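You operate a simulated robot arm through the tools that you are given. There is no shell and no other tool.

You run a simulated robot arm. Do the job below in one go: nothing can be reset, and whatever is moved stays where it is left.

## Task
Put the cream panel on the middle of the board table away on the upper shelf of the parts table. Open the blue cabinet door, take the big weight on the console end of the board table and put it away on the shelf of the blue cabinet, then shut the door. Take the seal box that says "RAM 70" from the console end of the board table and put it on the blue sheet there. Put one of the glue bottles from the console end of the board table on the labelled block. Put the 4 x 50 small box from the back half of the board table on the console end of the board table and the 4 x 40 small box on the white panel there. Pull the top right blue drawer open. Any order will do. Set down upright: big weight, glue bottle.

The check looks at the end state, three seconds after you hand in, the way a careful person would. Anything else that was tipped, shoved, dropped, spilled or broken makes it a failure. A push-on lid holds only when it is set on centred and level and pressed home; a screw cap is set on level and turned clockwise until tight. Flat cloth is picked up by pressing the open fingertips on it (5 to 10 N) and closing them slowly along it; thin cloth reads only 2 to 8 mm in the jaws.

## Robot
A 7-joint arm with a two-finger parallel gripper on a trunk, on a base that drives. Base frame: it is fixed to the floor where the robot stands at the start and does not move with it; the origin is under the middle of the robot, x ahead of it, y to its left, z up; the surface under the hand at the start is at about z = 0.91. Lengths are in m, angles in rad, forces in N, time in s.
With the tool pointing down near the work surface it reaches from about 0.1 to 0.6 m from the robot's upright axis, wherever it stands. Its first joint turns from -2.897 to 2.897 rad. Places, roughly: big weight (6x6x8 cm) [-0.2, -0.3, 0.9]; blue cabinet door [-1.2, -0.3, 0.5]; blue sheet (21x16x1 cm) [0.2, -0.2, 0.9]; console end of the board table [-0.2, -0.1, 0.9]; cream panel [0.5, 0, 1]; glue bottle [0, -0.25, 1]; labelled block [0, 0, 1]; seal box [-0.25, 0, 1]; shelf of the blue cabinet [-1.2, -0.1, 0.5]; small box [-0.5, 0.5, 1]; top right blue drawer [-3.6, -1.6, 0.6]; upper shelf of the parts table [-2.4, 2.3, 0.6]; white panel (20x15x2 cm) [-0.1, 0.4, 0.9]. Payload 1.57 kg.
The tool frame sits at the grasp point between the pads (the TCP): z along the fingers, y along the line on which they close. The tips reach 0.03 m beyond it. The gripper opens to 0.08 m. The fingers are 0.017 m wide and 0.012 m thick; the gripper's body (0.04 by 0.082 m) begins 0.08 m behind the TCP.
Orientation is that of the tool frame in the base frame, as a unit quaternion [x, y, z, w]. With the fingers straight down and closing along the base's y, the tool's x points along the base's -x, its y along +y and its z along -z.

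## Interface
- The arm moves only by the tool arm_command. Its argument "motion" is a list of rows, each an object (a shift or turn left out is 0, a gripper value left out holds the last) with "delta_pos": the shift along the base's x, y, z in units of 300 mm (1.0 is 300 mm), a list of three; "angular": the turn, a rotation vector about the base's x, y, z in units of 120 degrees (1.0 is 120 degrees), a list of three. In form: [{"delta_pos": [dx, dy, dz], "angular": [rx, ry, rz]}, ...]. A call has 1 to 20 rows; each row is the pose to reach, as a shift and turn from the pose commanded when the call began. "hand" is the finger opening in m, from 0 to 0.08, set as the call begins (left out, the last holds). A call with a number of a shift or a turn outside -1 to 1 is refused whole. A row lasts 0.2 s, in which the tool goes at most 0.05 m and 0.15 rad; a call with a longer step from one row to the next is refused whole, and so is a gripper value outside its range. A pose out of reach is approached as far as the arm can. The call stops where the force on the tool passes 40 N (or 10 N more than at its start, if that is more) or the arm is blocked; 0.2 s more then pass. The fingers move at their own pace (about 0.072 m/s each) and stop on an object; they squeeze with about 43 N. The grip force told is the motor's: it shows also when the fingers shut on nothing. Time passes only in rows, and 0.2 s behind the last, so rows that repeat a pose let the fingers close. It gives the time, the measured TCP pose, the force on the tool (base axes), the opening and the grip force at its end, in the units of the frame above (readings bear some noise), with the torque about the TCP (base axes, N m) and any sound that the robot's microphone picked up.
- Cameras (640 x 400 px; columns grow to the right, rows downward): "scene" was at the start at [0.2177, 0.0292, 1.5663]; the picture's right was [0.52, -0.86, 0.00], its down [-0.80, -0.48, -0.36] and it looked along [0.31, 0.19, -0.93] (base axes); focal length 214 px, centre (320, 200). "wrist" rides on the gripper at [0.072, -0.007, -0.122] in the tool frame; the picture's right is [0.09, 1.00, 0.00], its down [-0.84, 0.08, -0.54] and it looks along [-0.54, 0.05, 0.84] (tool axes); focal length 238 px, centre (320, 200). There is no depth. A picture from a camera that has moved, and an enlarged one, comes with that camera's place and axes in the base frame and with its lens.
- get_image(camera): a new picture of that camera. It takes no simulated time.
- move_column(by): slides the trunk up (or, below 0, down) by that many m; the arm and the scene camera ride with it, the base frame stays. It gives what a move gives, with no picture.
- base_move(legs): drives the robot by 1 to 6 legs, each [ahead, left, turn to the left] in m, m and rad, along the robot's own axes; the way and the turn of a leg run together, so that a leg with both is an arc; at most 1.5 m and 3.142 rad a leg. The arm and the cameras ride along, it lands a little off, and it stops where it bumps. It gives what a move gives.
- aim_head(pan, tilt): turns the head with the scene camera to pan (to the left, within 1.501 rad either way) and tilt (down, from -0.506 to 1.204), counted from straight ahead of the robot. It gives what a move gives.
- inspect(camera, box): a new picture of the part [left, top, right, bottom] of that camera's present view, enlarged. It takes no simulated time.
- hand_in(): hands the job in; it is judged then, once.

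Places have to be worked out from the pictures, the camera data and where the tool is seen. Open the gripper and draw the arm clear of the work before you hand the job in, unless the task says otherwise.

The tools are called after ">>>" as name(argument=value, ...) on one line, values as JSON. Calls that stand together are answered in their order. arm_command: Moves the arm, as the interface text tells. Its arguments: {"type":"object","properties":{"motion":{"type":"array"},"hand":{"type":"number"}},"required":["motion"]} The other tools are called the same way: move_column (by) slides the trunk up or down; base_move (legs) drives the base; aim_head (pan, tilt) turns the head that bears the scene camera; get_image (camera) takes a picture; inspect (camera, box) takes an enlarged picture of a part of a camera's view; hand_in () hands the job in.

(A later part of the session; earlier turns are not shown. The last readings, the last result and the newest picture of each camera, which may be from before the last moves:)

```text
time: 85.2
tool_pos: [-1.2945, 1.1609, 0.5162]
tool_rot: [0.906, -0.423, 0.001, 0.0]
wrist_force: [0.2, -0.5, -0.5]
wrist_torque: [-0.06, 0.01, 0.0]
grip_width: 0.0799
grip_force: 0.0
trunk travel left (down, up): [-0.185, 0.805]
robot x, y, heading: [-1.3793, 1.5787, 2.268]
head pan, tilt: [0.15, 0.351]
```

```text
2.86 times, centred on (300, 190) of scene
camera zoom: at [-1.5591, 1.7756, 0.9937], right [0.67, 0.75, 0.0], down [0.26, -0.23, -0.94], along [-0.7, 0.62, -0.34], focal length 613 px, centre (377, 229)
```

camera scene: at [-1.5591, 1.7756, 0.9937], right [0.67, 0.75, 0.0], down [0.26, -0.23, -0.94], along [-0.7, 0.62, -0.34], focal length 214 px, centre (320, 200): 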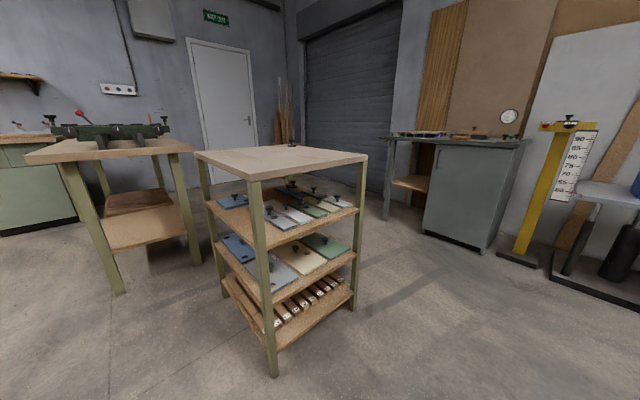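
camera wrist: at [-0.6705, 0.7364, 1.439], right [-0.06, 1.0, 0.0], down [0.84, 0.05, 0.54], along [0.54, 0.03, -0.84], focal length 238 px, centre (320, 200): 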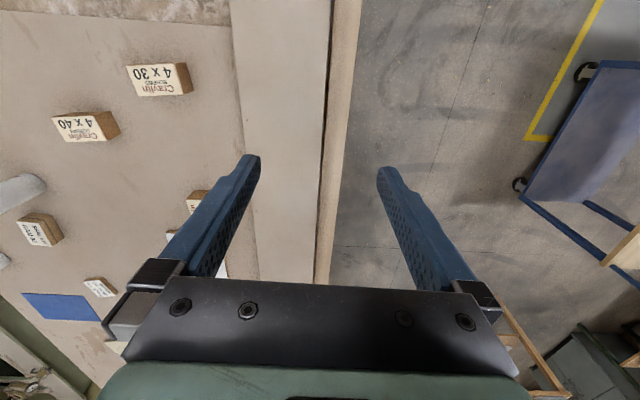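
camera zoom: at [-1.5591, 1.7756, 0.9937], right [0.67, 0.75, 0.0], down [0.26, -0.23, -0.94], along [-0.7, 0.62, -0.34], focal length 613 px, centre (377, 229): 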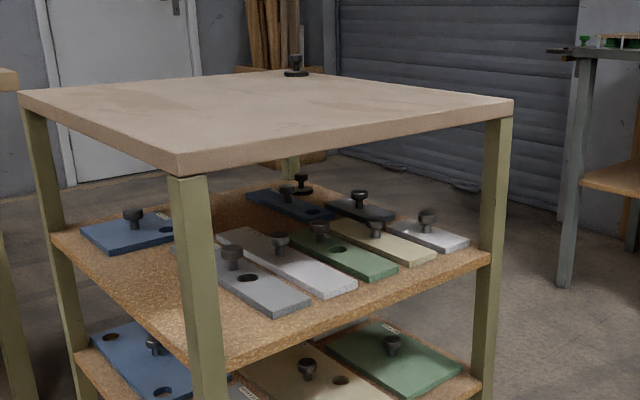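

The upper shelf holds several knobbed panels; shelf surface ≈ z 0.61, table top x∈[-2.70,-2.10], y∈[2.0,2.56]. I move round to face its -y side to see the free space and the clearance.

>>> base_move(legs=[[0, 0, -0.698], [-0.3, 0.5, 0], [0, 0.5, 0]])

>>> aim_head(pan=0.0, tilt=0.4)

>>> get_image(camera="scene")

>>> inspect(camera="scene", box=[200, 100, 440, 260])

```text
time: 93.0
tool_pos: [-2.5889, 0.9145, 0.5156]
tool_rot: [-0.705, 0.709, 0.0, -0.001]
wrist_force: [0.1, 0.6, -0.1]
wrist_torque: [0.02, 0.04, -0.01]
grip_width: 0.08
grip_force: 0.1
trunk travel left (down, up): [-0.185, 0.805]
robot x, y, heading: [-2.3826, 1.2933, 1.565]
head pan, tilt: [0.15, 0.351]
```

```text
time: 93.7
tool_pos: [-2.589, 0.9139, 0.5157]
tool_rot: [-0.705, 0.709, -0.001, 0.0]
wrist_force: [0.4, 0.3, 0.4]
wrist_torque: [0.01, 0.0, -0.05]
grip_width: 0.0796
grip_force: 0.0
trunk travel left (down, up): [-0.185, 0.805]
robot x, y, heading: [-2.3862, 1.2911, 1.561]
head pan, tilt: [0.0, 0.4]
```

```text
taken
camera scene: at [-2.3826, 1.5545, 0.9891], right [1.0, -0.01, 0.0], down [0.0, -0.39, -0.92], along [0.01, 0.92, -0.39], focal length 214 px, centre (320, 200)
```

scene: 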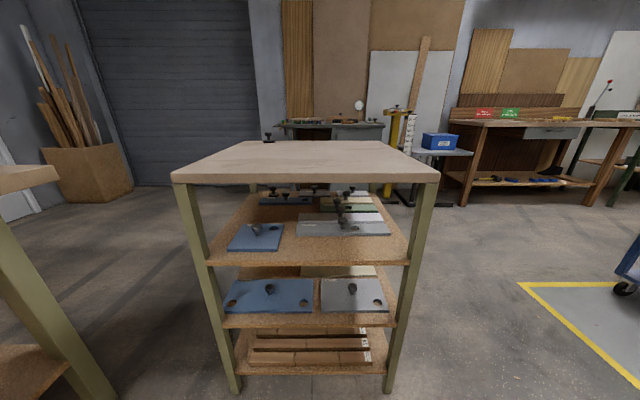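

```text
2.50 times, centred on (320, 180) of scene
camera zoom: at [-2.3826, 1.5545, 0.9891], right [1.0, -0.01, 0.0], down [0.0, -0.39, -0.92], along [0.01, 0.92, -0.39], focal length 536 px, centre (320, 250)
```

zoom: 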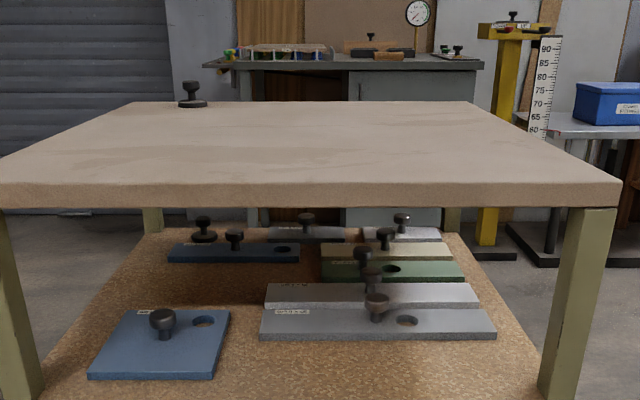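

Free space is clear: a strip in front of the gray panel (y≈2.02–2.14, x≈-2.49…-2.13), shelf top ≈0.61, underside of the top ≈0.84. I raise the trunk and swing the arm round to the front of the robot, where the scene camera sees it, in the first quarter of the arc.

>>> move_column(by=0.4)

>>> arm_command(motion=[{"delta_pos": [-0.1337, 0.082, 0], "angular": [0, 0, -0.0525]}, {"delta_pos": [-0.2577, 0.178, 0], "angular": [0, 0, -0.105]}, {"delta_pos": [-0.3703, 0.287, 0], "angular": [0, 0, -0.1576]}, {"delta_pos": [-0.4707, 0.4077, 0], "angular": [0, 0, -0.2101]}, {"delta_pos": [-0.5567, 0.5387, 0], "angular": [0, 0, -0.2626]}, {"delta_pos": [-0.628, 0.6783, 0], "angular": [0, 0, -0.3151]}])

```text
time: 97.5
tool_pos: [-2.589, 0.9137, 0.9155]
tool_rot: [-0.705, 0.709, -0.001, 0.0]
wrist_force: [0.5, -1.1, 0.3]
wrist_torque: [0.01, 0.01, -0.03]
grip_width: 0.0801
grip_force: 0.1
trunk travel left (down, up): [-0.585, 0.405]
robot x, y, heading: [-2.3852, 1.293, 1.567]
head pan, tilt: [0.0, 0.4]
```

```text
time: 98.9
tool_pos: [-2.7779, 1.1166, 0.9171]
tool_rot: [-0.437, 0.899, 0.0, -0.001]
wrist_force: [-0.7, -0.1, -0.3]
wrist_torque: [0.0, 0.01, -0.02]
grip_width: 0.08
grip_force: 0.0
trunk travel left (down, up): [-0.585, 0.405]
robot x, y, heading: [-2.3863, 1.2918, 1.561]
head pan, tilt: [0.0, 0.4]
```

The swing works as computed. I continue with the remaining arcs to bring the hand to the front.

>>> arm_command(motion=[{"delta_pos": [-0.0557, 0.1467, 0], "angular": [0, 0, -0.0525]}, {"delta_pos": [-0.0947, 0.2983, 0], "angular": [0, 0, -0.105]}, {"delta_pos": [-0.117, 0.4537, 0], "angular": [0, 0, -0.1576]}, {"delta_pos": [-0.122, 0.6103, 0], "angular": [0, 0, -0.2101]}, {"delta_pos": [-0.1097, 0.7667, 0], "angular": [0, 0, -0.2626]}, {"delta_pos": [-0.0807, 0.9207, 0], "angular": [0, 0, -0.3151]}])

>>> arm_command(motion=[{"delta_pos": [0.046, 0.15, 0], "angular": [0, 0, -0.0525]}, {"delta_pos": [0.1083, 0.294, 0], "angular": [0, 0, -0.105]}, {"delta_pos": [0.1857, 0.4303, 0], "angular": [0, 0, -0.1576]}, {"delta_pos": [0.278, 0.557, 0], "angular": [0, 0, -0.2101]}, {"delta_pos": [0.3833, 0.673, 0], "angular": [0, 0, -0.2626]}, {"delta_pos": [0.5007, 0.777, 0], "angular": [0, 0, -0.3151]}])

>>> arm_command(motion=[{"delta_pos": [0.1283, 0.0903, 0], "angular": [0, 0, -0.0525]}, {"delta_pos": [0.2657, 0.166, 0], "angular": [0, 0, -0.105]}, {"delta_pos": [0.4103, 0.226, 0], "angular": [0, 0, -0.1576]}, {"delta_pos": [0.561, 0.27, 0], "angular": [0, 0, -0.2101]}, {"delta_pos": [0.7153, 0.297, 0], "angular": [0, 0, -0.2626]}, {"delta_pos": [0.872, 0.307, 0], "angular": [0, 0, -0.3151]}])

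>>> get_image(camera="scene")

```text
time: 100.3
tool_pos: [-2.7997, 1.3932, 0.9156]
tool_rot: [-0.122, 0.992, -0.001, -0.001]
wrist_force: [-1.0, 0.9, 0.4]
wrist_torque: [0.03, -0.01, -0.01]
grip_width: 0.0801
grip_force: 0.1
trunk travel left (down, up): [-0.585, 0.405]
robot x, y, heading: [-2.3849, 1.2892, 1.566]
head pan, tilt: [0.0, 0.4]
```

```text
time: 101.7
tool_pos: [-2.6513, 1.6257, 0.9152]
tool_rot: [0.206, 0.979, 0.0, -0.001]
wrist_force: [0.5, -0.4, 0.4]
wrist_torque: [0.02, 0.02, -0.02]
grip_width: 0.0798
grip_force: 0.1
trunk travel left (down, up): [-0.585, 0.405]
robot x, y, heading: [-2.3837, 1.2913, 1.567]
head pan, tilt: [0.0, 0.4]
```

```text
time: 103.1
tool_pos: [-2.3905, 1.7181, 0.9157]
tool_rot: [0.512, 0.859, -0.001, -0.001]
wrist_force: [0.2, -0.3, 0.1]
wrist_torque: [0.03, 0.01, 0.0]
grip_width: 0.0801
grip_force: 0.1
trunk travel left (down, up): [-0.585, 0.405]
robot x, y, heading: [-2.3842, 1.2903, 1.563]
head pan, tilt: [0.0, 0.4]
```

```text
taken
camera scene: at [-2.3819, 1.5542, 1.3892], right [1.0, -0.01, 0.0], down [0.0, -0.39, -0.92], along [0.01, 0.92, -0.39], focal length 214 px, centre (320, 200)
```

scene: 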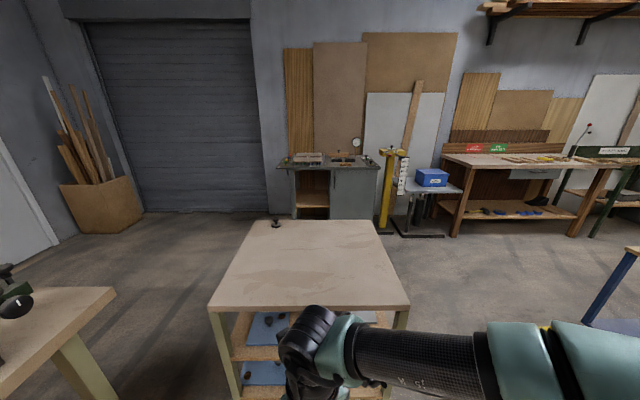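

The arm is now in front (elbow to the right). I test the horizontal tool posture here: first square the tool (tool x toward +y), then pitch the fingers up toward +y.

>>> arm_command(motion=[{"angular": [0, 0, -0.06]}, {"angular": [0, 0, -0.12]}, {"angular": [0, 0, -0.18]}, {"angular": [0, 0, -0.238]}])

>>> arm_command(motion=[{"angular": [0.067, 0, 0]}, {"angular": [0.134, 0, 0]}, {"angular": [0.2, 0, 0]}, {"angular": [0.267, 0, 0]}, {"angular": [0.333, 0, 0]}, {"angular": [0.4, 0, 0]}, {"angular": [0.467, 0, 0]}, {"angular": [0.533, 0, 0]}, {"angular": [0.6, 0, 0]}])

>>> get_image(camera="scene")

>>> get_image(camera="wrist")

```text
time: 104.1
tool_pos: [-2.3899, 1.7186, 0.9171]
tool_rot: [0.709, 0.705, 0.0, -0.001]
wrist_force: [-0.9, -0.5, -0.5]
wrist_torque: [0.01, 0.01, 0.01]
grip_width: 0.08
grip_force: 0.1
trunk travel left (down, up): [-0.585, 0.405]
robot x, y, heading: [-2.3865, 1.2961, 1.568]
head pan, tilt: [0.0, 0.4]
```

```text
time: 106.1
tool_pos: [-2.3889, 1.7195, 0.9153]
tool_rot: [0.66, 0.657, 0.258, -0.258]
wrist_force: [-0.5, 0.4, -0.6]
wrist_torque: [0.03, 0.01, 0.01]
grip_width: 0.0799
grip_force: 0.1
out of reach, approached as far as the arm can: row 6, 7, 8, 9
trunk travel left (down, up): [-0.585, 0.405]
robot x, y, heading: [-2.3856, 1.2941, 1.564]
head pan, tilt: [0.0, 0.4]
```

```text
taken
camera scene: at [-2.3825, 1.5545, 1.3891], right [1.0, -0.01, 0.0], down [0.0, -0.39, -0.92], along [0.01, 0.92, -0.39], focal length 214 px, centre (320, 200)
```

scene: 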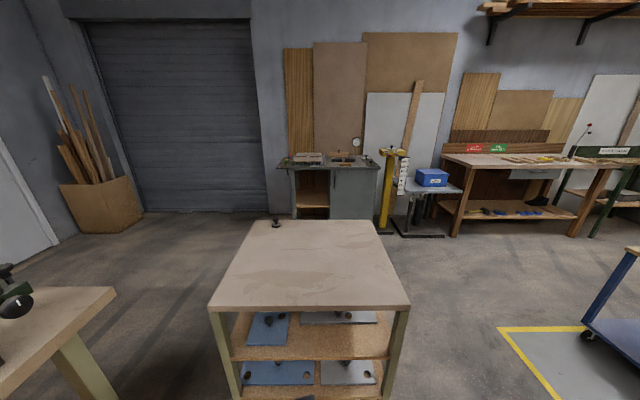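

```text
taken
camera wrist: at [-2.3967, 1.6889, 1.0556], right [1.0, 0.07, 0.06], down [0.07, -0.98, -0.17], along [0.05, 0.17, -0.98], focal length 238 px, centre (320, 200)
```

wrist: 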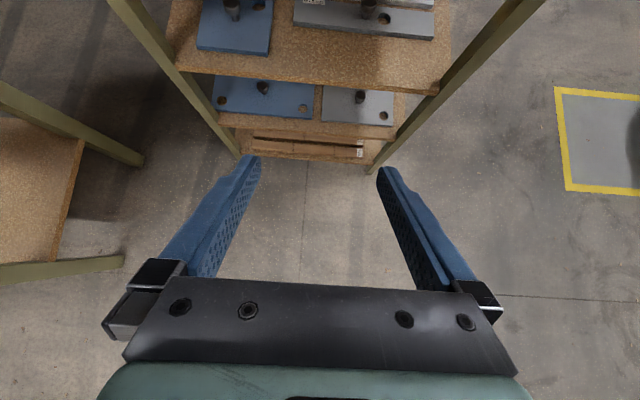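

The pitch stopped at about 43° because of reach. I shift the TCP outward (+y) by 0.2 m and try pitching further.

>>> arm_command(motion=[{"delta_pos": [0, 0.15, 0]}, {"delta_pos": [0, 0.3, 0]}, {"delta_pos": [0, 0.45, 0]}, {"delta_pos": [0, 0.6, 0]}, {"delta_pos": [0, 0.7, 0]}])

>>> arm_command(motion=[{"angular": [0.067, 0, 0]}, {"angular": [0.134, 0, 0]}, {"angular": [0.2, 0, 0]}, {"angular": [0.267, 0, 0]}])

>>> get_image(camera="scene")

```text
time: 107.3
tool_pos: [-2.3891, 1.9295, 0.916]
tool_rot: [0.659, 0.658, 0.257, -0.258]
wrist_force: [0.1, -0.1, -0.1]
wrist_torque: [0.02, 0.02, -0.01]
grip_width: 0.0798
grip_force: 0.1
trunk travel left (down, up): [-0.585, 0.405]
robot x, y, heading: [-2.3874, 1.2925, 1.561]
head pan, tilt: [0.0, 0.4]
```

```text
time: 108.3
tool_pos: [-2.375, 1.9333, 0.9284]
tool_rot: [0.625, 0.624, 0.331, -0.332]
wrist_force: [0.2, -0.2, -0.8]
wrist_torque: [0.02, 0.01, 0.01]
grip_width: 0.08
grip_force: 0.0
out of reach, approached as far as the arm can: row 2, 3, 4
trunk travel left (down, up): [-0.585, 0.405]
robot x, y, heading: [-2.3841, 1.2906, 1.566]
head pan, tilt: [0.0, 0.4]
```

```text
taken
camera scene: at [-2.3823, 1.5545, 1.3891], right [1.0, -0.01, 0.0], down [0.0, -0.39, -0.92], along [0.01, 0.92, -0.39], focal length 214 px, centre (320, 200)
```

scene: 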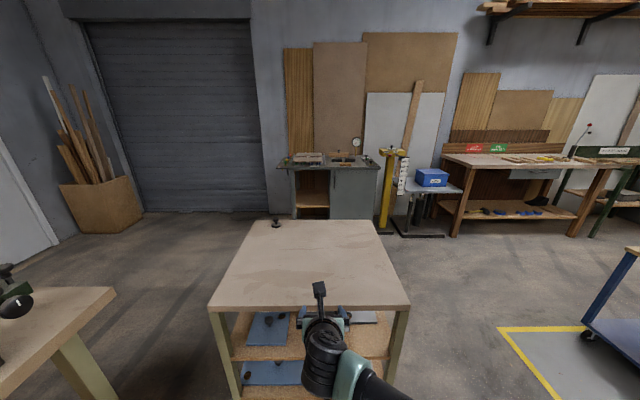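

Pitch now reaches 56°. I test whether raising the TCP relative to the trunk allows a more horizontal tool.

>>> arm_command(motion=[{"delta_pos": [0, 0, 0.16]}, {"delta_pos": [0, 0, 0.32]}, {"delta_pos": [0, 0, 0.48]}, {"delta_pos": [0, 0, 0.6]}])

>>> arm_command(motion=[{"angular": [0.067, 0, 0]}, {"angular": [0.134, 0, 0]}, {"angular": [0.2, 0, 0]}])

>>> get_image(camera="scene")

```text
time: 109.3
tool_pos: [-2.3742, 1.9325, 1.1073]
tool_rot: [0.625, 0.624, 0.331, -0.332]
wrist_force: [0.3, 0.1, -0.7]
wrist_torque: [-0.04, -0.01, -0.02]
grip_width: 0.0802
grip_force: 0.0
trunk travel left (down, up): [-0.585, 0.405]
robot x, y, heading: [-2.3867, 1.2902, 1.565]
head pan, tilt: [0.0, 0.4]
```

```text
time: 110.1
tool_pos: [-2.3762, 1.9345, 1.1146]
tool_rot: [0.571, 0.574, 0.412, -0.417]
wrist_force: [-1.1, 0.0, -0.1]
wrist_torque: [-0.01, 0.01, -0.04]
grip_width: 0.0798
grip_force: 0.0
out of reach, approached as far as the arm can: row 2, 3
trunk travel left (down, up): [-0.585, 0.405]
robot x, y, heading: [-2.3821, 1.2928, 1.565]
head pan, tilt: [0.0, 0.4]
```

```text
taken
camera scene: at [-2.3827, 1.5548, 1.389], right [1.0, -0.01, 0.0], down [0.0, -0.39, -0.92], along [0.01, 0.92, -0.39], focal length 214 px, centre (320, 200)
```

scene: 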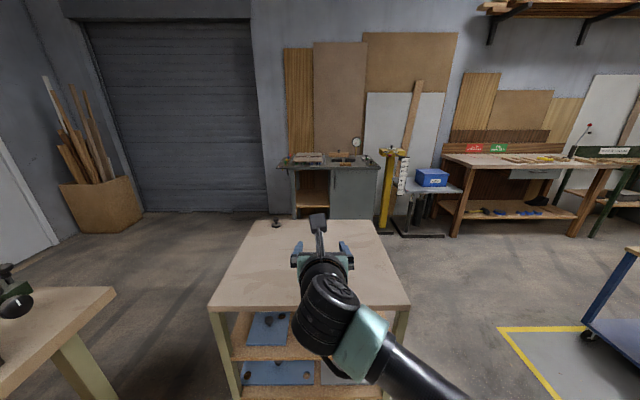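

Lower trunk relative to the hand gives up to 72° of pitch – enough; about 45–50° will do for the shelf. I return the tool to pointing down and draw it back.

>>> arm_command(motion=[{"angular": [-0.066, 0, 0], "delta_pos": [0, -0.06, 0]}, {"angular": [-0.132, 0, 0], "delta_pos": [0, -0.13, 0]}, {"angular": [-0.198, 0, 0], "delta_pos": [0, -0.2, 0]}, {"angular": [-0.264, 0, 0], "delta_pos": [0, -0.27, 0]}, {"angular": [-0.33, 0, 0], "delta_pos": [0, -0.34, 0]}, {"angular": [-0.396, 0, 0], "delta_pos": [0, -0.41, 0]}, {"angular": [-0.462, 0, 0], "delta_pos": [0, -0.48, 0]}, {"angular": [-0.528, 0, 0], "delta_pos": [0, -0.55, 0]}, {"angular": [-0.597, 0, 0], "delta_pos": [0, -0.62, 0]}])

>>> move_column(by=0.4)

>>> base_move(legs=[[0, 0, 1.9], [0.5, 0, 0]])

>>> aim_head(pan=0.3, tilt=0.6)

>>> get_image(camera="scene")

```text
time: 112.1
tool_pos: [-2.3774, 1.7484, 1.1151]
tool_rot: [0.707, 0.707, -0.002, -0.002]
wrist_force: [0.1, 0.7, -0.4]
wrist_torque: [-0.01, -0.01, -0.01]
grip_width: 0.0802
grip_force: 0.0
trunk travel left (down, up): [-0.585, 0.405]
robot x, y, heading: [-2.3868, 1.2925, 1.564]
head pan, tilt: [0.0, 0.4]
```

```text
time: 115.9
tool_pos: [-2.3772, 1.7486, 1.5163]
tool_rot: [0.707, 0.707, -0.003, -0.003]
wrist_force: [0.2, -0.6, 0.3]
wrist_torque: [0.01, 0.01, -0.03]
grip_width: 0.08
grip_force: 0.1
trunk travel left (down, up): [-0.985, 0.005]
robot x, y, heading: [-2.3838, 1.2939, 1.566]
head pan, tilt: [0.0, 0.4]
```

```text
time: 123.4
tool_pos: [-3.2967, 0.9922, 1.5158]
tool_rot: [-0.163, 0.987, -0.004, -0.002]
wrist_force: [0.6, 0.0, 0.7]
wrist_torque: [0.03, 0.02, 0.0]
grip_width: 0.08
grip_force: 0.0
trunk travel left (down, up): [-0.985, 0.005]
robot x, y, heading: [-2.8644, 1.1342, -2.817]
head pan, tilt: [0.0, 0.4]
```

```text
time: 124.2
tool_pos: [-3.2977, 0.9936, 1.516]
tool_rot: [-0.163, 0.987, -0.004, 0.0]
wrist_force: [0.0, 0.3, 0.8]
wrist_torque: [-0.02, -0.03, 0.02]
grip_width: 0.0798
grip_force: 0.2
trunk travel left (down, up): [-0.985, 0.005]
robot x, y, heading: [-2.8622, 1.1358, -2.826]
head pan, tilt: [0.3, 0.6]
```

```text
taken
camera scene: at [-3.0953, 1.0287, 1.7708], right [-0.58, 0.81, 0.0], down [0.46, 0.33, -0.83], along [-0.67, -0.48, -0.56], focal length 214 px, centre (320, 200)
```

scene: 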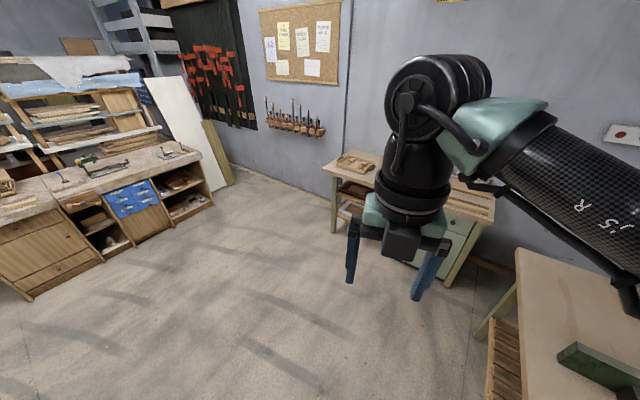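

I see a blue drawer unit in the bench at the left. I zoom in on it.

>>> inspect(camera="scene", box=[70, 150, 230, 270])

>>> base_move(legs=[[0, 0, 0.9], [1.0, 0, 0]])

>>> aim_head(pan=0.3, tilt=0.7)

>>> get_image(camera="scene")

```text
3.33 times, centred on (150, 210) of scene
camera zoom: at [-3.0953, 1.0287, 1.7708], right [-0.58, 0.81, 0.0], down [0.46, 0.33, -0.83], along [-0.67, -0.48, -0.56], focal length 715 px, centre (887, 167)
```

zoom: 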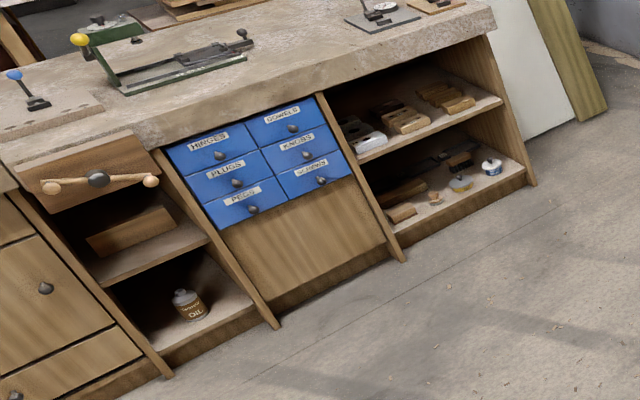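

```text
time: 131.7
tool_pos: [-3.3702, -0.2218, 1.5152]
tool_rot: [-0.573, 0.819, -0.004, 0.0]
wrist_force: [-0.7, 0.3, -0.2]
wrist_torque: [-0.01, -0.01, 0.02]
grip_width: 0.0798
grip_force: 0.0
trunk travel left (down, up): [-0.985, 0.005]
robot x, y, heading: [-3.208, 0.2051, -1.923]
head pan, tilt: [0.3, 0.6]
```

```text
time: 132.4
tool_pos: [-3.3723, -0.2219, 1.5147]
tool_rot: [-0.573, 0.82, -0.003, 0.001]
wrist_force: [-0.4, -0.3, -0.6]
wrist_torque: [0.0, 0.02, 0.01]
grip_width: 0.0802
grip_force: 0.0
trunk travel left (down, up): [-0.985, 0.005]
robot x, y, heading: [-3.2092, 0.2063, -1.932]
head pan, tilt: [0.3, 0.7]
```

```text
taken
camera scene: at [-3.2714, -0.0385, 1.7622], right [-1.0, 0.06, 0.0], down [0.04, 0.64, -0.77], along [-0.04, -0.76, -0.64], focal length 214 px, centre (320, 200)
```

scene: 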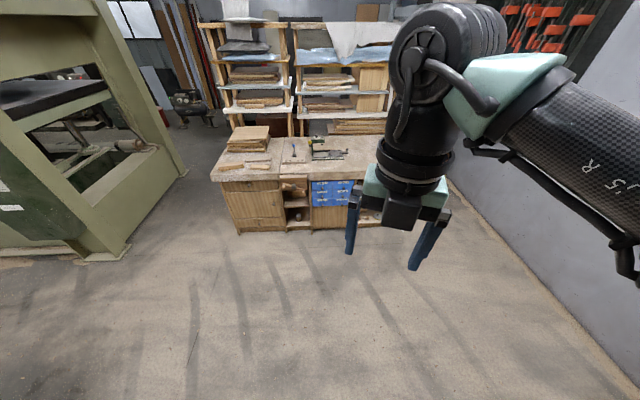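

The top right blue drawer is "DOWELS", front facing +y near (-3.55, -1.54, 0.65). I drive in front of it, facing -y.

>>> base_move(legs=[[0, 0, 0.36], [1.0, -0.34, 0]])

>>> move_column(by=-0.3)

>>> aim_head(pan=0.0, tilt=0.8)

>>> get_image(camera="scene")

>>> get_image(camera="wrist")

```text
time: 138.9
tool_pos: [-3.5446, -1.2462, 1.5168]
tool_rot: [0.71, -0.704, 0.003, -0.002]
wrist_force: [0.3, -0.3, -0.3]
wrist_torque: [0.0, 0.02, -0.01]
grip_width: 0.0799
grip_force: 0.0
trunk travel left (down, up): [-0.985, 0.005]
robot x, y, heading: [-3.5392, -0.7894, -1.565]
head pan, tilt: [0.3, 0.7]
```

```text
time: 141.9
tool_pos: [-3.5449, -1.2477, 1.2163]
tool_rot: [0.71, -0.704, 0.004, -0.002]
wrist_force: [-0.2, 1.1, -0.1]
wrist_torque: [0.01, -0.03, 0.02]
grip_width: 0.08
grip_force: 0.0
trunk travel left (down, up): [-0.685, 0.305]
robot x, y, heading: [-3.539, -0.7887, -1.565]
head pan, tilt: [0.3, 0.7]
```

```text
time: 142.7
tool_pos: [-3.544, -1.2476, 1.2153]
tool_rot: [0.71, -0.705, 0.002, -0.002]
wrist_force: [-0.5, 0.3, 0.2]
wrist_torque: [0.0, 0.02, -0.02]
grip_width: 0.0797
grip_force: 0.1
trunk travel left (down, up): [-0.685, 0.305]
robot x, y, heading: [-3.54, -0.789, -1.571]
head pan, tilt: [0.0, 0.799]
```

```text
taken
camera scene: at [-3.5404, -1.0398, 1.454], right [-1.0, 0.0, 0.0], down [0.0, 0.72, -0.7], along [0.0, -0.7, -0.72], focal length 214 px, centre (320, 200)
```

scene: 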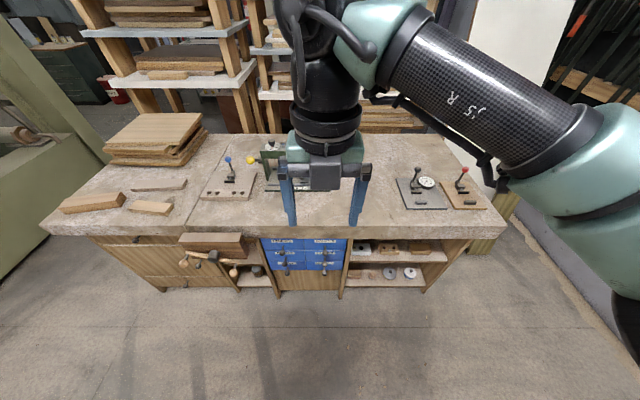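

```text
taken
camera wrist: at [-3.5382, -1.3185, 1.3388], right [-0.99, -0.1, -0.01], down [-0.09, 0.84, 0.54], along [-0.05, 0.54, -0.84], focal length 238 px, centre (320, 200)
```

wrist: 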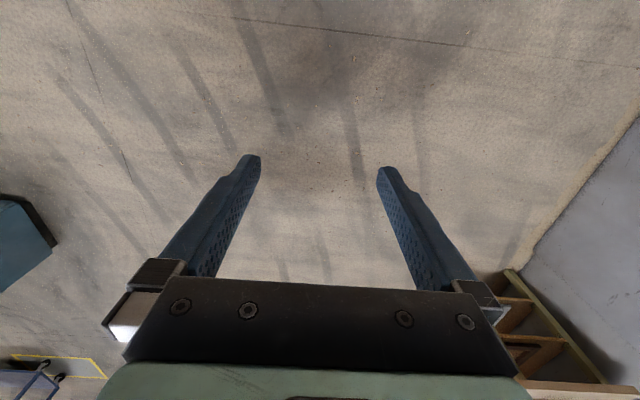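

I back off a little and lower the trunk to look straight at the drawer fronts.

>>> base_move(legs=[[-0.25, 0, 0]])

>>> move_column(by=-0.35)

>>> aim_head(pan=0.0, tilt=0.5)

>>> get_image(camera="scene")

>>> inspect(camera="scene", box=[240, 150, 400, 250])

```text
time: 144.5
tool_pos: [-3.5445, -0.9947, 1.2152]
tool_rot: [0.71, -0.704, 0.003, -0.001]
wrist_force: [-0.9, -0.6, -0.2]
wrist_torque: [-0.01, 0.02, -0.02]
grip_width: 0.0802
grip_force: 0.1
trunk travel left (down, up): [-0.685, 0.305]
robot x, y, heading: [-3.541, -0.5365, -1.571]
head pan, tilt: [0.0, 0.799]
```

```text
time: 147.9
tool_pos: [-3.5444, -0.9953, 0.8657]
tool_rot: [0.711, -0.704, 0.003, -0.002]
wrist_force: [-0.3, 0.0, -1.1]
wrist_torque: [0.02, -0.04, 0.0]
grip_width: 0.0799
grip_force: 0.0
trunk travel left (down, up): [-0.335, 0.655]
robot x, y, heading: [-3.5404, -0.541, -1.565]
head pan, tilt: [0.0, 0.799]
```

```text
time: 148.7
tool_pos: [-3.5436, -0.9945, 0.8654]
tool_rot: [0.71, -0.704, 0.002, -0.002]
wrist_force: [-0.4, -0.4, -0.1]
wrist_torque: [-0.01, 0.01, 0.0]
grip_width: 0.0798
grip_force: 0.1
trunk travel left (down, up): [-0.335, 0.655]
robot x, y, heading: [-3.5423, -0.5365, -1.571]
head pan, tilt: [0.0, 0.499]
```

```text
taken
camera scene: at [-3.5409, -0.7979, 1.1299], right [-1.0, 0.0, 0.0], down [0.0, 0.48, -0.88], along [0.0, -0.88, -0.48], focal length 214 px, centre (320, 200)
```

scene: 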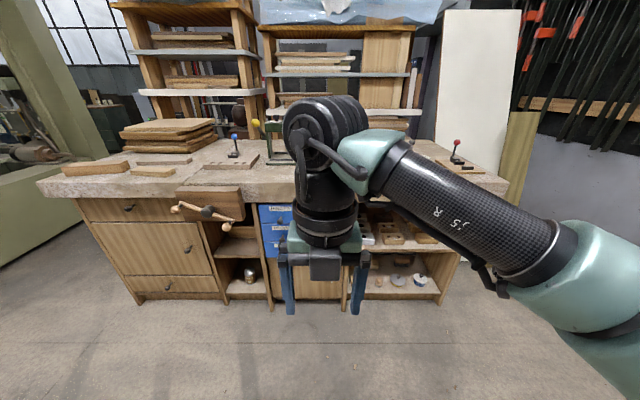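

```text
4.00 times, centred on (320, 200) of scene
camera zoom: at [-3.5409, -0.7979, 1.1299], right [-1.0, 0.0, 0.0], down [0.0, 0.48, -0.88], along [0.0, -0.88, -0.48], focal length 858 px, centre (320, 200)
```

zoom: 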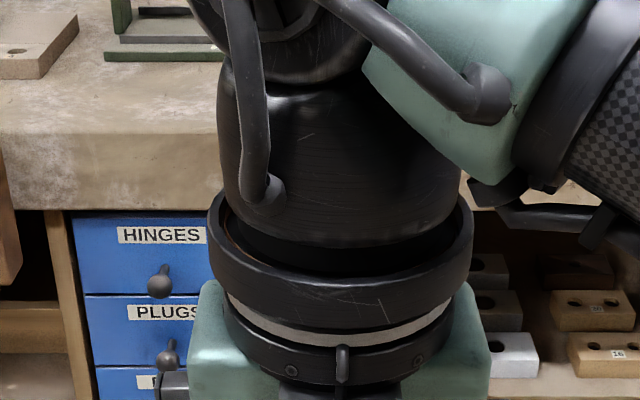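

The hand hides the drawers. I shift the robot 0.3 m to its left and look again.

>>> base_move(legs=[[0, 0.3, 0]])

>>> get_image(camera="scene")

>>> inspect(camera="scene", box=[320, 160, 480, 260])

```text
time: 150.8
tool_pos: [-3.2462, -0.9953, 0.8656]
tool_rot: [0.71, -0.704, 0.003, -0.001]
wrist_force: [-0.2, -0.3, 0.3]
wrist_torque: [-0.01, -0.02, 0.03]
grip_width: 0.0802
grip_force: 0.1
trunk travel left (down, up): [-0.335, 0.655]
robot x, y, heading: [-3.2432, -0.5355, -1.567]
head pan, tilt: [0.0, 0.499]
```

```text
taken
camera scene: at [-3.2419, -0.7973, 1.13], right [-1.0, 0.0, 0.0], down [0.0, 0.48, -0.88], along [0.0, -0.88, -0.48], focal length 214 px, centre (320, 200)
```

scene: 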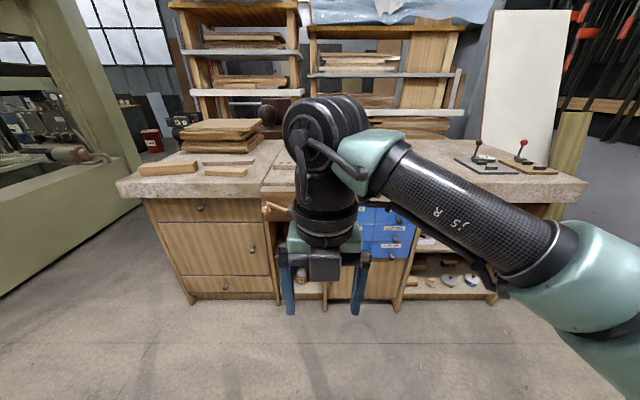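

```text
4.00 times, centred on (400, 210) of scene
camera zoom: at [-3.2419, -0.7973, 1.13], right [-1.0, 0.0, 0.0], down [0.0, 0.48, -0.88], along [0.0, -0.88, -0.48], focal length 858 px, centre (0, 160)
```

zoom: 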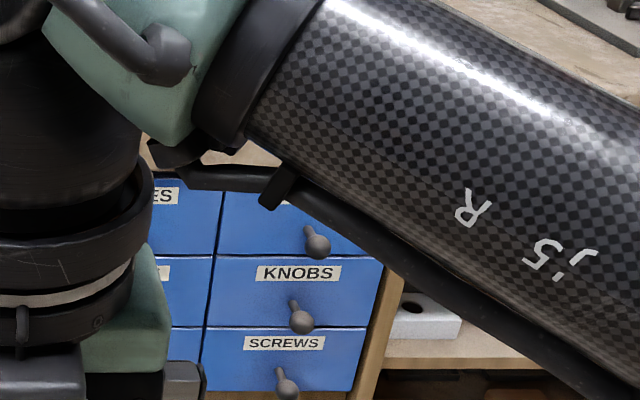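

I move to the other side (robot about x = -3.85) for a second line of sight on the knob.

>>> base_move(legs=[[0, -0.62, 0]])

>>> get_image(camera="scene")

>>> inspect(camera="scene", box=[160, 170, 320, 270])

```text
time: 154.2
tool_pos: [-3.8669, -0.9932, 0.8657]
tool_rot: [0.708, -0.706, 0.002, -0.002]
wrist_force: [0.8, 0.9, -0.1]
wrist_torque: [0.0, 0.01, 0.0]
grip_width: 0.0799
grip_force: 0.2
trunk travel left (down, up): [-0.335, 0.655]
robot x, y, heading: [-3.862, -0.5337, -1.575]
head pan, tilt: [0.0, 0.499]
```

```text
taken
camera scene: at [-3.8629, -0.7965, 1.13], right [-1.0, 0.0, 0.0], down [0.0, 0.48, -0.88], along [0.0, -0.88, -0.48], focal length 214 px, centre (320, 200)
```

scene: 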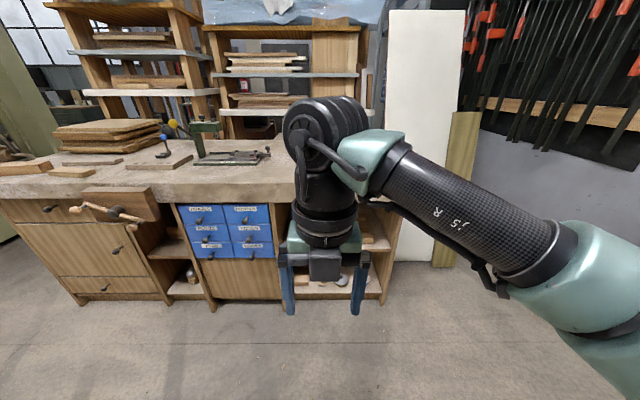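

```text
4.00 times, centred on (240, 220) of scene
camera zoom: at [-3.8629, -0.7965, 1.13], right [-1.0, 0.0, 0.0], down [0.0, 0.48, -0.88], along [0.0, -0.88, -0.48], focal length 858 px, centre (640, 120)
```

zoom: 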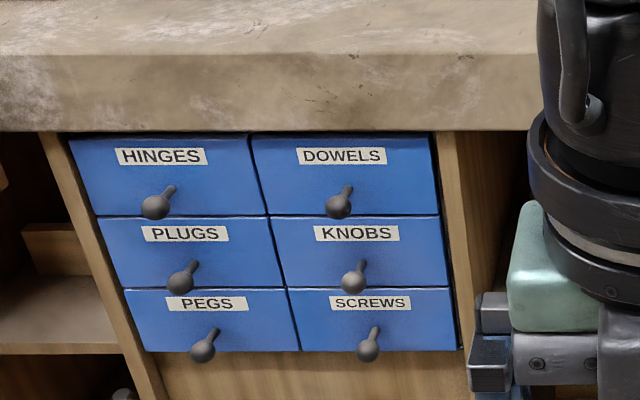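

The DOWELS knob triangulates to about (-3.56, -1.512, 0.641) (ball ≈26 mm). I pitch the tool about 60° toward -y here in free space before approaching.

>>> arm_command(motion=[{"angular": [-0.0625, 0, 0], "delta_pos": [0, -0.0625, 0]}, {"angular": [-0.125, 0, 0], "delta_pos": [0, -0.125, 0]}, {"angular": [-0.1875, 0, 0], "delta_pos": [0, -0.1875, 0]}, {"angular": [-0.25, 0, 0], "delta_pos": [0, -0.25, 0]}, {"angular": [-0.3125, 0, 0], "delta_pos": [0, -0.3125, 0]}, {"angular": [-0.375, 0, 0], "delta_pos": [0, -0.375, 0]}, {"angular": [-0.4375, 0, 0], "delta_pos": [0, -0.4375, 0]}, {"angular": [-0.5, 0, 0], "delta_pos": [0, -0.5, 0]}])

>>> get_image(camera="wrist")

```text
time: 156.1
tool_pos: [-3.866, -1.144, 0.8657]
tool_rot: [0.614, -0.61, 0.357, 0.352]
wrist_force: [-0.1, 0.2, -0.7]
wrist_torque: [-0.02, 0.03, 0.03]
grip_width: 0.0801
grip_force: 0.1
trunk travel left (down, up): [-0.335, 0.655]
robot x, y, heading: [-3.8609, -0.5358, -1.574]
head pan, tilt: [0.0, 0.499]
```

```text
taken
camera wrist: at [-3.862, -1.0731, 0.9899], right [-1.0, -0.05, 0.08], down [-0.08, 0.89, -0.46], along [-0.04, -0.46, -0.89], focal length 238 px, centre (320, 200)
```

wrist: 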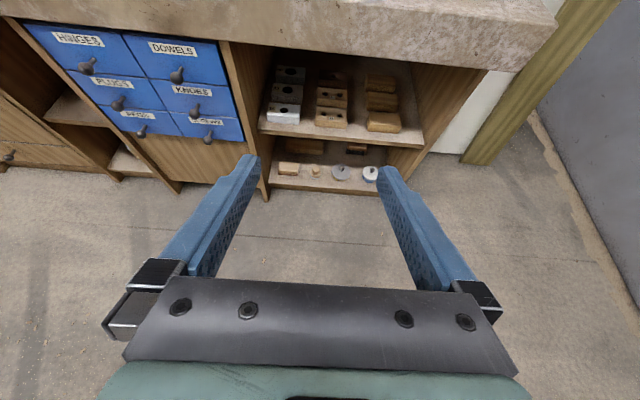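

The wrist view agrees on the knob position (-3.56, -1.518, 0.641). I drive left and ahead and lower the trunk so the TCP is ~0.1 m in front of it.

>>> base_move(legs=[[0, 0.306, 0], [0.24, 0, 0]])

>>> move_column(by=-0.222)

>>> get_image(camera="wrist")

>>> inspect(camera="wrist", box=[220, 0, 420, 150])

```text
time: 159.5
tool_pos: [-3.5644, -1.3822, 0.8671]
tool_rot: [0.614, -0.61, 0.356, 0.352]
wrist_force: [-0.3, 0.0, -0.6]
wrist_torque: [0.0, 0.02, 0.0]
grip_width: 0.0799
grip_force: 0.1
trunk travel left (down, up): [-0.335, 0.655]
robot x, y, heading: [-3.5549, -0.7731, -1.578]
head pan, tilt: [0.0, 0.499]
```

```text
time: 161.8
tool_pos: [-3.5636, -1.3826, 0.6447]
tool_rot: [0.614, -0.61, 0.356, 0.353]
wrist_force: [-0.7, 0.2, 0.2]
wrist_torque: [-0.01, 0.0, -0.01]
grip_width: 0.08
grip_force: 0.1
trunk travel left (down, up): [-0.113, 0.877]
robot x, y, heading: [-3.5618, -0.7754, -1.576]
head pan, tilt: [0.0, 0.499]
```

```text
taken
camera wrist: at [-3.558, -1.312, 0.7683], right [-1.0, -0.05, 0.08], down [-0.08, 0.89, -0.46], along [-0.04, -0.46, -0.89], focal length 238 px, centre (320, 200)
```

wrist: 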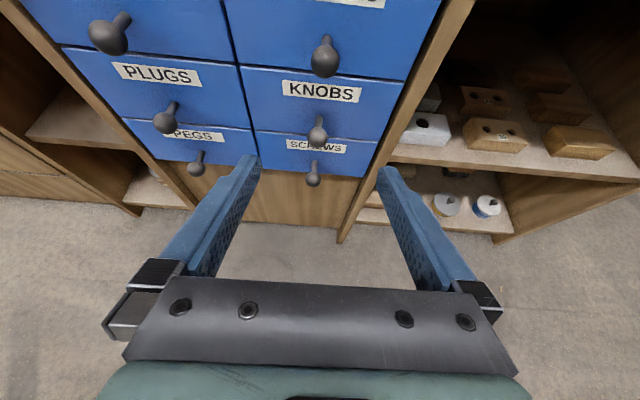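

```text
2.67 times, centred on (320, 75) of wrist
camera zoom: at [-3.558, -1.312, 0.7683], right [-1.0, -0.05, 0.08], down [-0.08, 0.89, -0.46], along [-0.04, -0.46, -0.89], focal length 636 px, centre (320, 533)
```

zoom: 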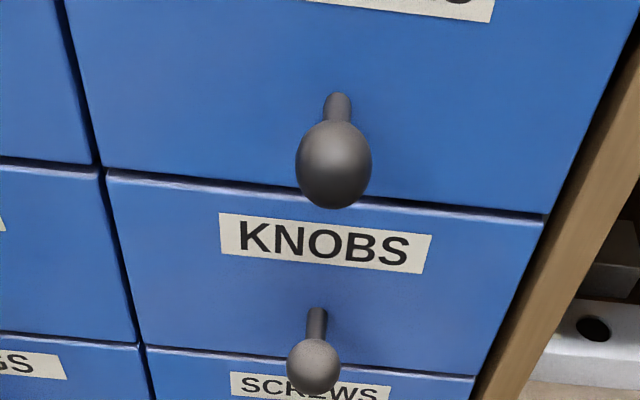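

The knob is centred, 0.13 m ahead of the TCP. I advance to it with open fingers.

>>> arm_command(motion=[{"delta_pos": [0.003, -0.12, -0.005]}, {"delta_pos": [0.005, -0.24, -0.01]}, {"delta_pos": [0.007, -0.34, -0.012]}, {"delta_pos": [0.007, -0.42, -0.013]}], hand=0.08)

>>> get_image(camera="wrist")

```text
time: 162.8
tool_pos: [-3.5628, -1.5091, 0.6399]
tool_rot: [0.614, -0.61, 0.355, 0.353]
wrist_force: [-0.5, 0.2, -0.5]
wrist_torque: [0.01, -0.01, 0.0]
grip_width: 0.0801
grip_force: 0.1
trunk travel left (down, up): [-0.113, 0.877]
robot x, y, heading: [-3.5522, -0.7711, -1.574]
head pan, tilt: [0.0, 0.499]
```

```text
taken
camera wrist: at [-3.556, -1.4385, 0.7643], right [-1.0, -0.05, 0.08], down [-0.08, 0.89, -0.46], along [-0.05, -0.46, -0.89], focal length 238 px, centre (320, 200)
```

wrist: 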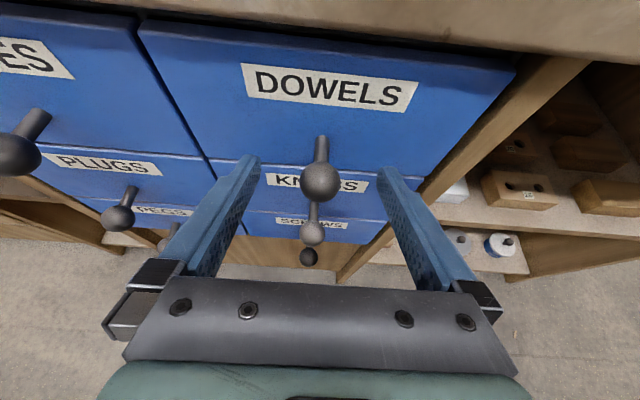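

The ball sits between the fingers. I close the gripper on it.

>>> arm_command(motion=[{"delta_pos": [0, 0, 0]}, {"delta_pos": [0, 0, 0]}, {"delta_pos": [0, 0, 0]}, {"delta_pos": [0, 0, 0]}], hand=0.0)

>>> get_image(camera="wrist")

```text
time: 163.8
tool_pos: [-3.5614, -1.509, 0.6396]
tool_rot: [0.615, -0.61, 0.356, 0.352]
wrist_force: [1.3, -0.7, 0.1]
wrist_torque: [0.0, -0.01, -0.01]
grip_width: 0.0248
grip_force: 36.4
trunk travel left (down, up): [-0.113, 0.877]
robot x, y, heading: [-3.5584, -0.7745, -1.572]
head pan, tilt: [0.0, 0.499]
```

```text
taken
camera wrist: at [-3.556, -1.4381, 0.7645], right [-1.0, -0.05, 0.08], down [-0.08, 0.89, -0.46], along [-0.04, -0.46, -0.89], focal length 238 px, centre (320, 200)
```

wrist: 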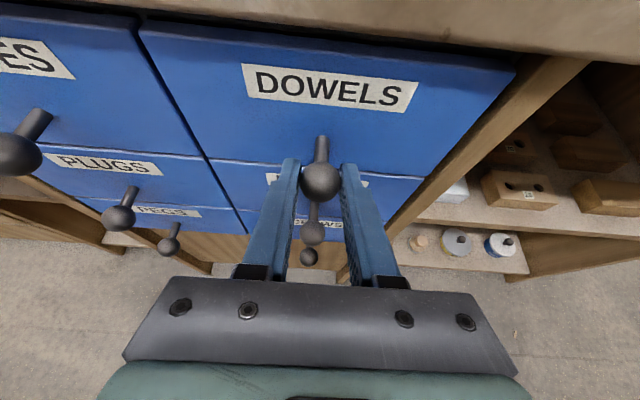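

Gripped (24.8 mm). I pull the drawer out along +y slowly.

>>> arm_command(motion=[{"delta_pos": [0, 0.05, 0]}, {"delta_pos": [0, 0.1, 0]}, {"delta_pos": [0, 0.15, 0]}, {"delta_pos": [0, 0.2, 0]}, {"delta_pos": [0, 0.25, 0]}, {"delta_pos": [0, 0.3, 0]}, {"delta_pos": [0, 0.35, 0]}, {"delta_pos": [0, 0.4, 0]}, {"delta_pos": [0, 0.45, 0]}, {"delta_pos": [0, 0.5, 0]}])

>>> get_image(camera="wrist")

```text
time: 166.0
tool_pos: [-3.5612, -1.3588, 0.6403]
tool_rot: [0.614, -0.61, 0.356, 0.353]
wrist_force: [-0.7, -0.3, 0.0]
wrist_torque: [-0.17, -0.07, -0.01]
grip_width: 0.0251
grip_force: 36.9
trunk travel left (down, up): [-0.113, 0.877]
robot x, y, heading: [-3.5572, -0.7732, -1.578]
head pan, tilt: [0.0, 0.499]
```

```text
taken
camera wrist: at [-3.556, -1.2881, 0.7646], right [-1.0, -0.05, 0.08], down [-0.08, 0.89, -0.46], along [-0.04, -0.46, -0.89], focal length 238 px, centre (320, 200)
```

wrist: 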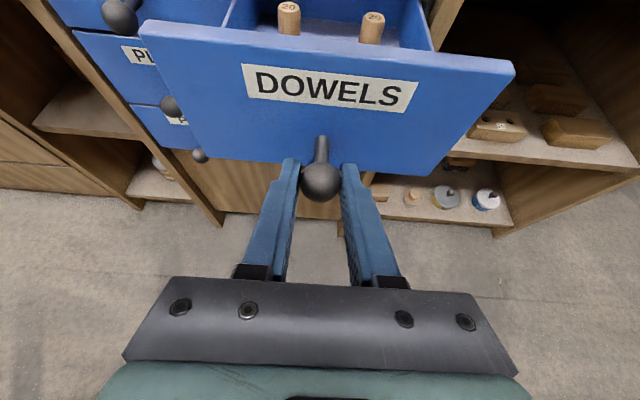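

The drawer slides out with its dowels. I pull a bit further, gently, to have it well open.

>>> arm_command(motion=[{"delta_pos": [0, 0.03, 0]}, {"delta_pos": [0, 0.06, 0]}, {"delta_pos": [0, 0.09, 0]}, {"delta_pos": [0, 0.12, 0]}, {"delta_pos": [0, 0.15, 0]}, {"delta_pos": [0, 0.18, 0]}, {"delta_pos": [0, 0.21, 0]}, {"delta_pos": [0, 0.24, 0]}])

>>> get_image(camera="wrist")

```text
time: 167.8
tool_pos: [-3.5605, -1.2869, 0.6401]
tool_rot: [0.614, -0.61, 0.356, 0.352]
wrist_force: [0.2, 1.1, -0.1]
wrist_torque: [0.02, -0.01, 0.0]
grip_width: 0.0
grip_force: 21.0
trunk travel left (down, up): [-0.113, 0.877]
robot x, y, heading: [-3.5566, -0.7753, -1.576]
head pan, tilt: [0.0, 0.499]
```

```text
taken
camera wrist: at [-3.5556, -1.2154, 0.7643], right [-1.0, -0.05, 0.08], down [-0.08, 0.89, -0.46], along [-0.04, -0.46, -0.89], focal length 238 px, centre (320, 200)
```

wrist: 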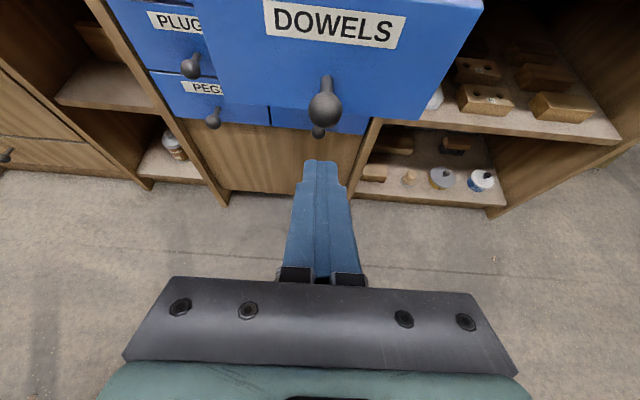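

The drawer came to its end stop after 0.15 m and the fingers slipped off the ball; it is fully open. I open the hand, back away and look at the blue cabinet next.

>>> arm_command(motion=[{"delta_pos": [0, 0.1, 0]}, {"delta_pos": [0, 0.2, 0]}], hand=0.06)

>>> base_move(legs=[[-0.3, 0, 0]])

>>> arm_command(motion=[{"angular": [0.0625, 0, 0]}, {"angular": [0.125, 0, 0]}, {"angular": [0.1875, 0, 0]}, {"angular": [0.25, 0, 0]}, {"angular": [0.3125, 0, 0]}, {"angular": [0.375, 0, 0]}, {"angular": [0.4375, 0, 0]}, {"angular": [0.5, 0, 0]}])

>>> get_image(camera="scene")

```text
time: 168.4
tool_pos: [-3.5612, -1.259, 0.6407]
tool_rot: [0.615, -0.61, 0.356, 0.352]
wrist_force: [-0.5, 0.2, -0.2]
wrist_torque: [-0.01, 0.03, -0.01]
grip_width: 0.0596
grip_force: 0.1
out of reach, approached as far as the arm can: row 2
trunk travel left (down, up): [-0.113, 0.877]
robot x, y, heading: [-3.5572, -0.7762, -1.576]
head pan, tilt: [0.0, 0.499]
```

```text
time: 170.5
tool_pos: [-3.5609, -0.9613, 0.6401]
tool_rot: [0.614, -0.611, 0.356, 0.353]
wrist_force: [0.4, -1.1, -0.1]
wrist_torque: [-0.01, -0.03, 0.01]
grip_width: 0.06
grip_force: 0.0
trunk travel left (down, up): [-0.113, 0.877]
robot x, y, heading: [-3.5545, -0.4785, -1.573]
head pan, tilt: [0.0, 0.499]
```

```text
time: 172.3
tool_pos: [-3.5604, -0.9618, 0.6399]
tool_rot: [0.708, -0.706, 0.002, -0.002]
wrist_force: [0.1, -0.3, -0.1]
wrist_torque: [0.02, 0.02, -0.02]
grip_width: 0.0598
grip_force: 0.0
trunk travel left (down, up): [-0.113, 0.877]
robot x, y, heading: [-3.5562, -0.4778, -1.574]
head pan, tilt: [0.0, 0.499]
```

```text
taken
camera scene: at [-3.5575, -0.7388, 0.908], right [-1.0, 0.01, 0.0], down [0.0, 0.48, -0.88], along [0.0, -0.88, -0.48], focal length 214 px, centre (320, 200)
```

scene: 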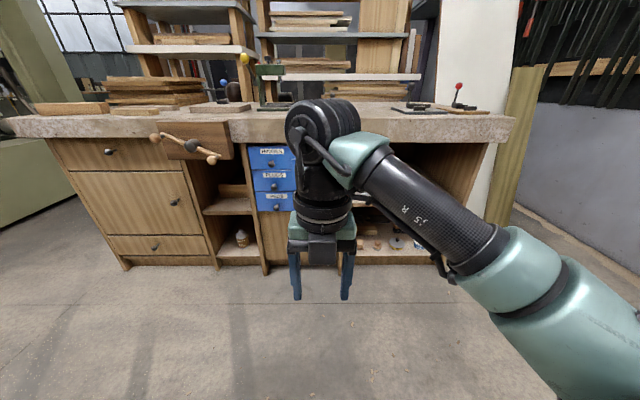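

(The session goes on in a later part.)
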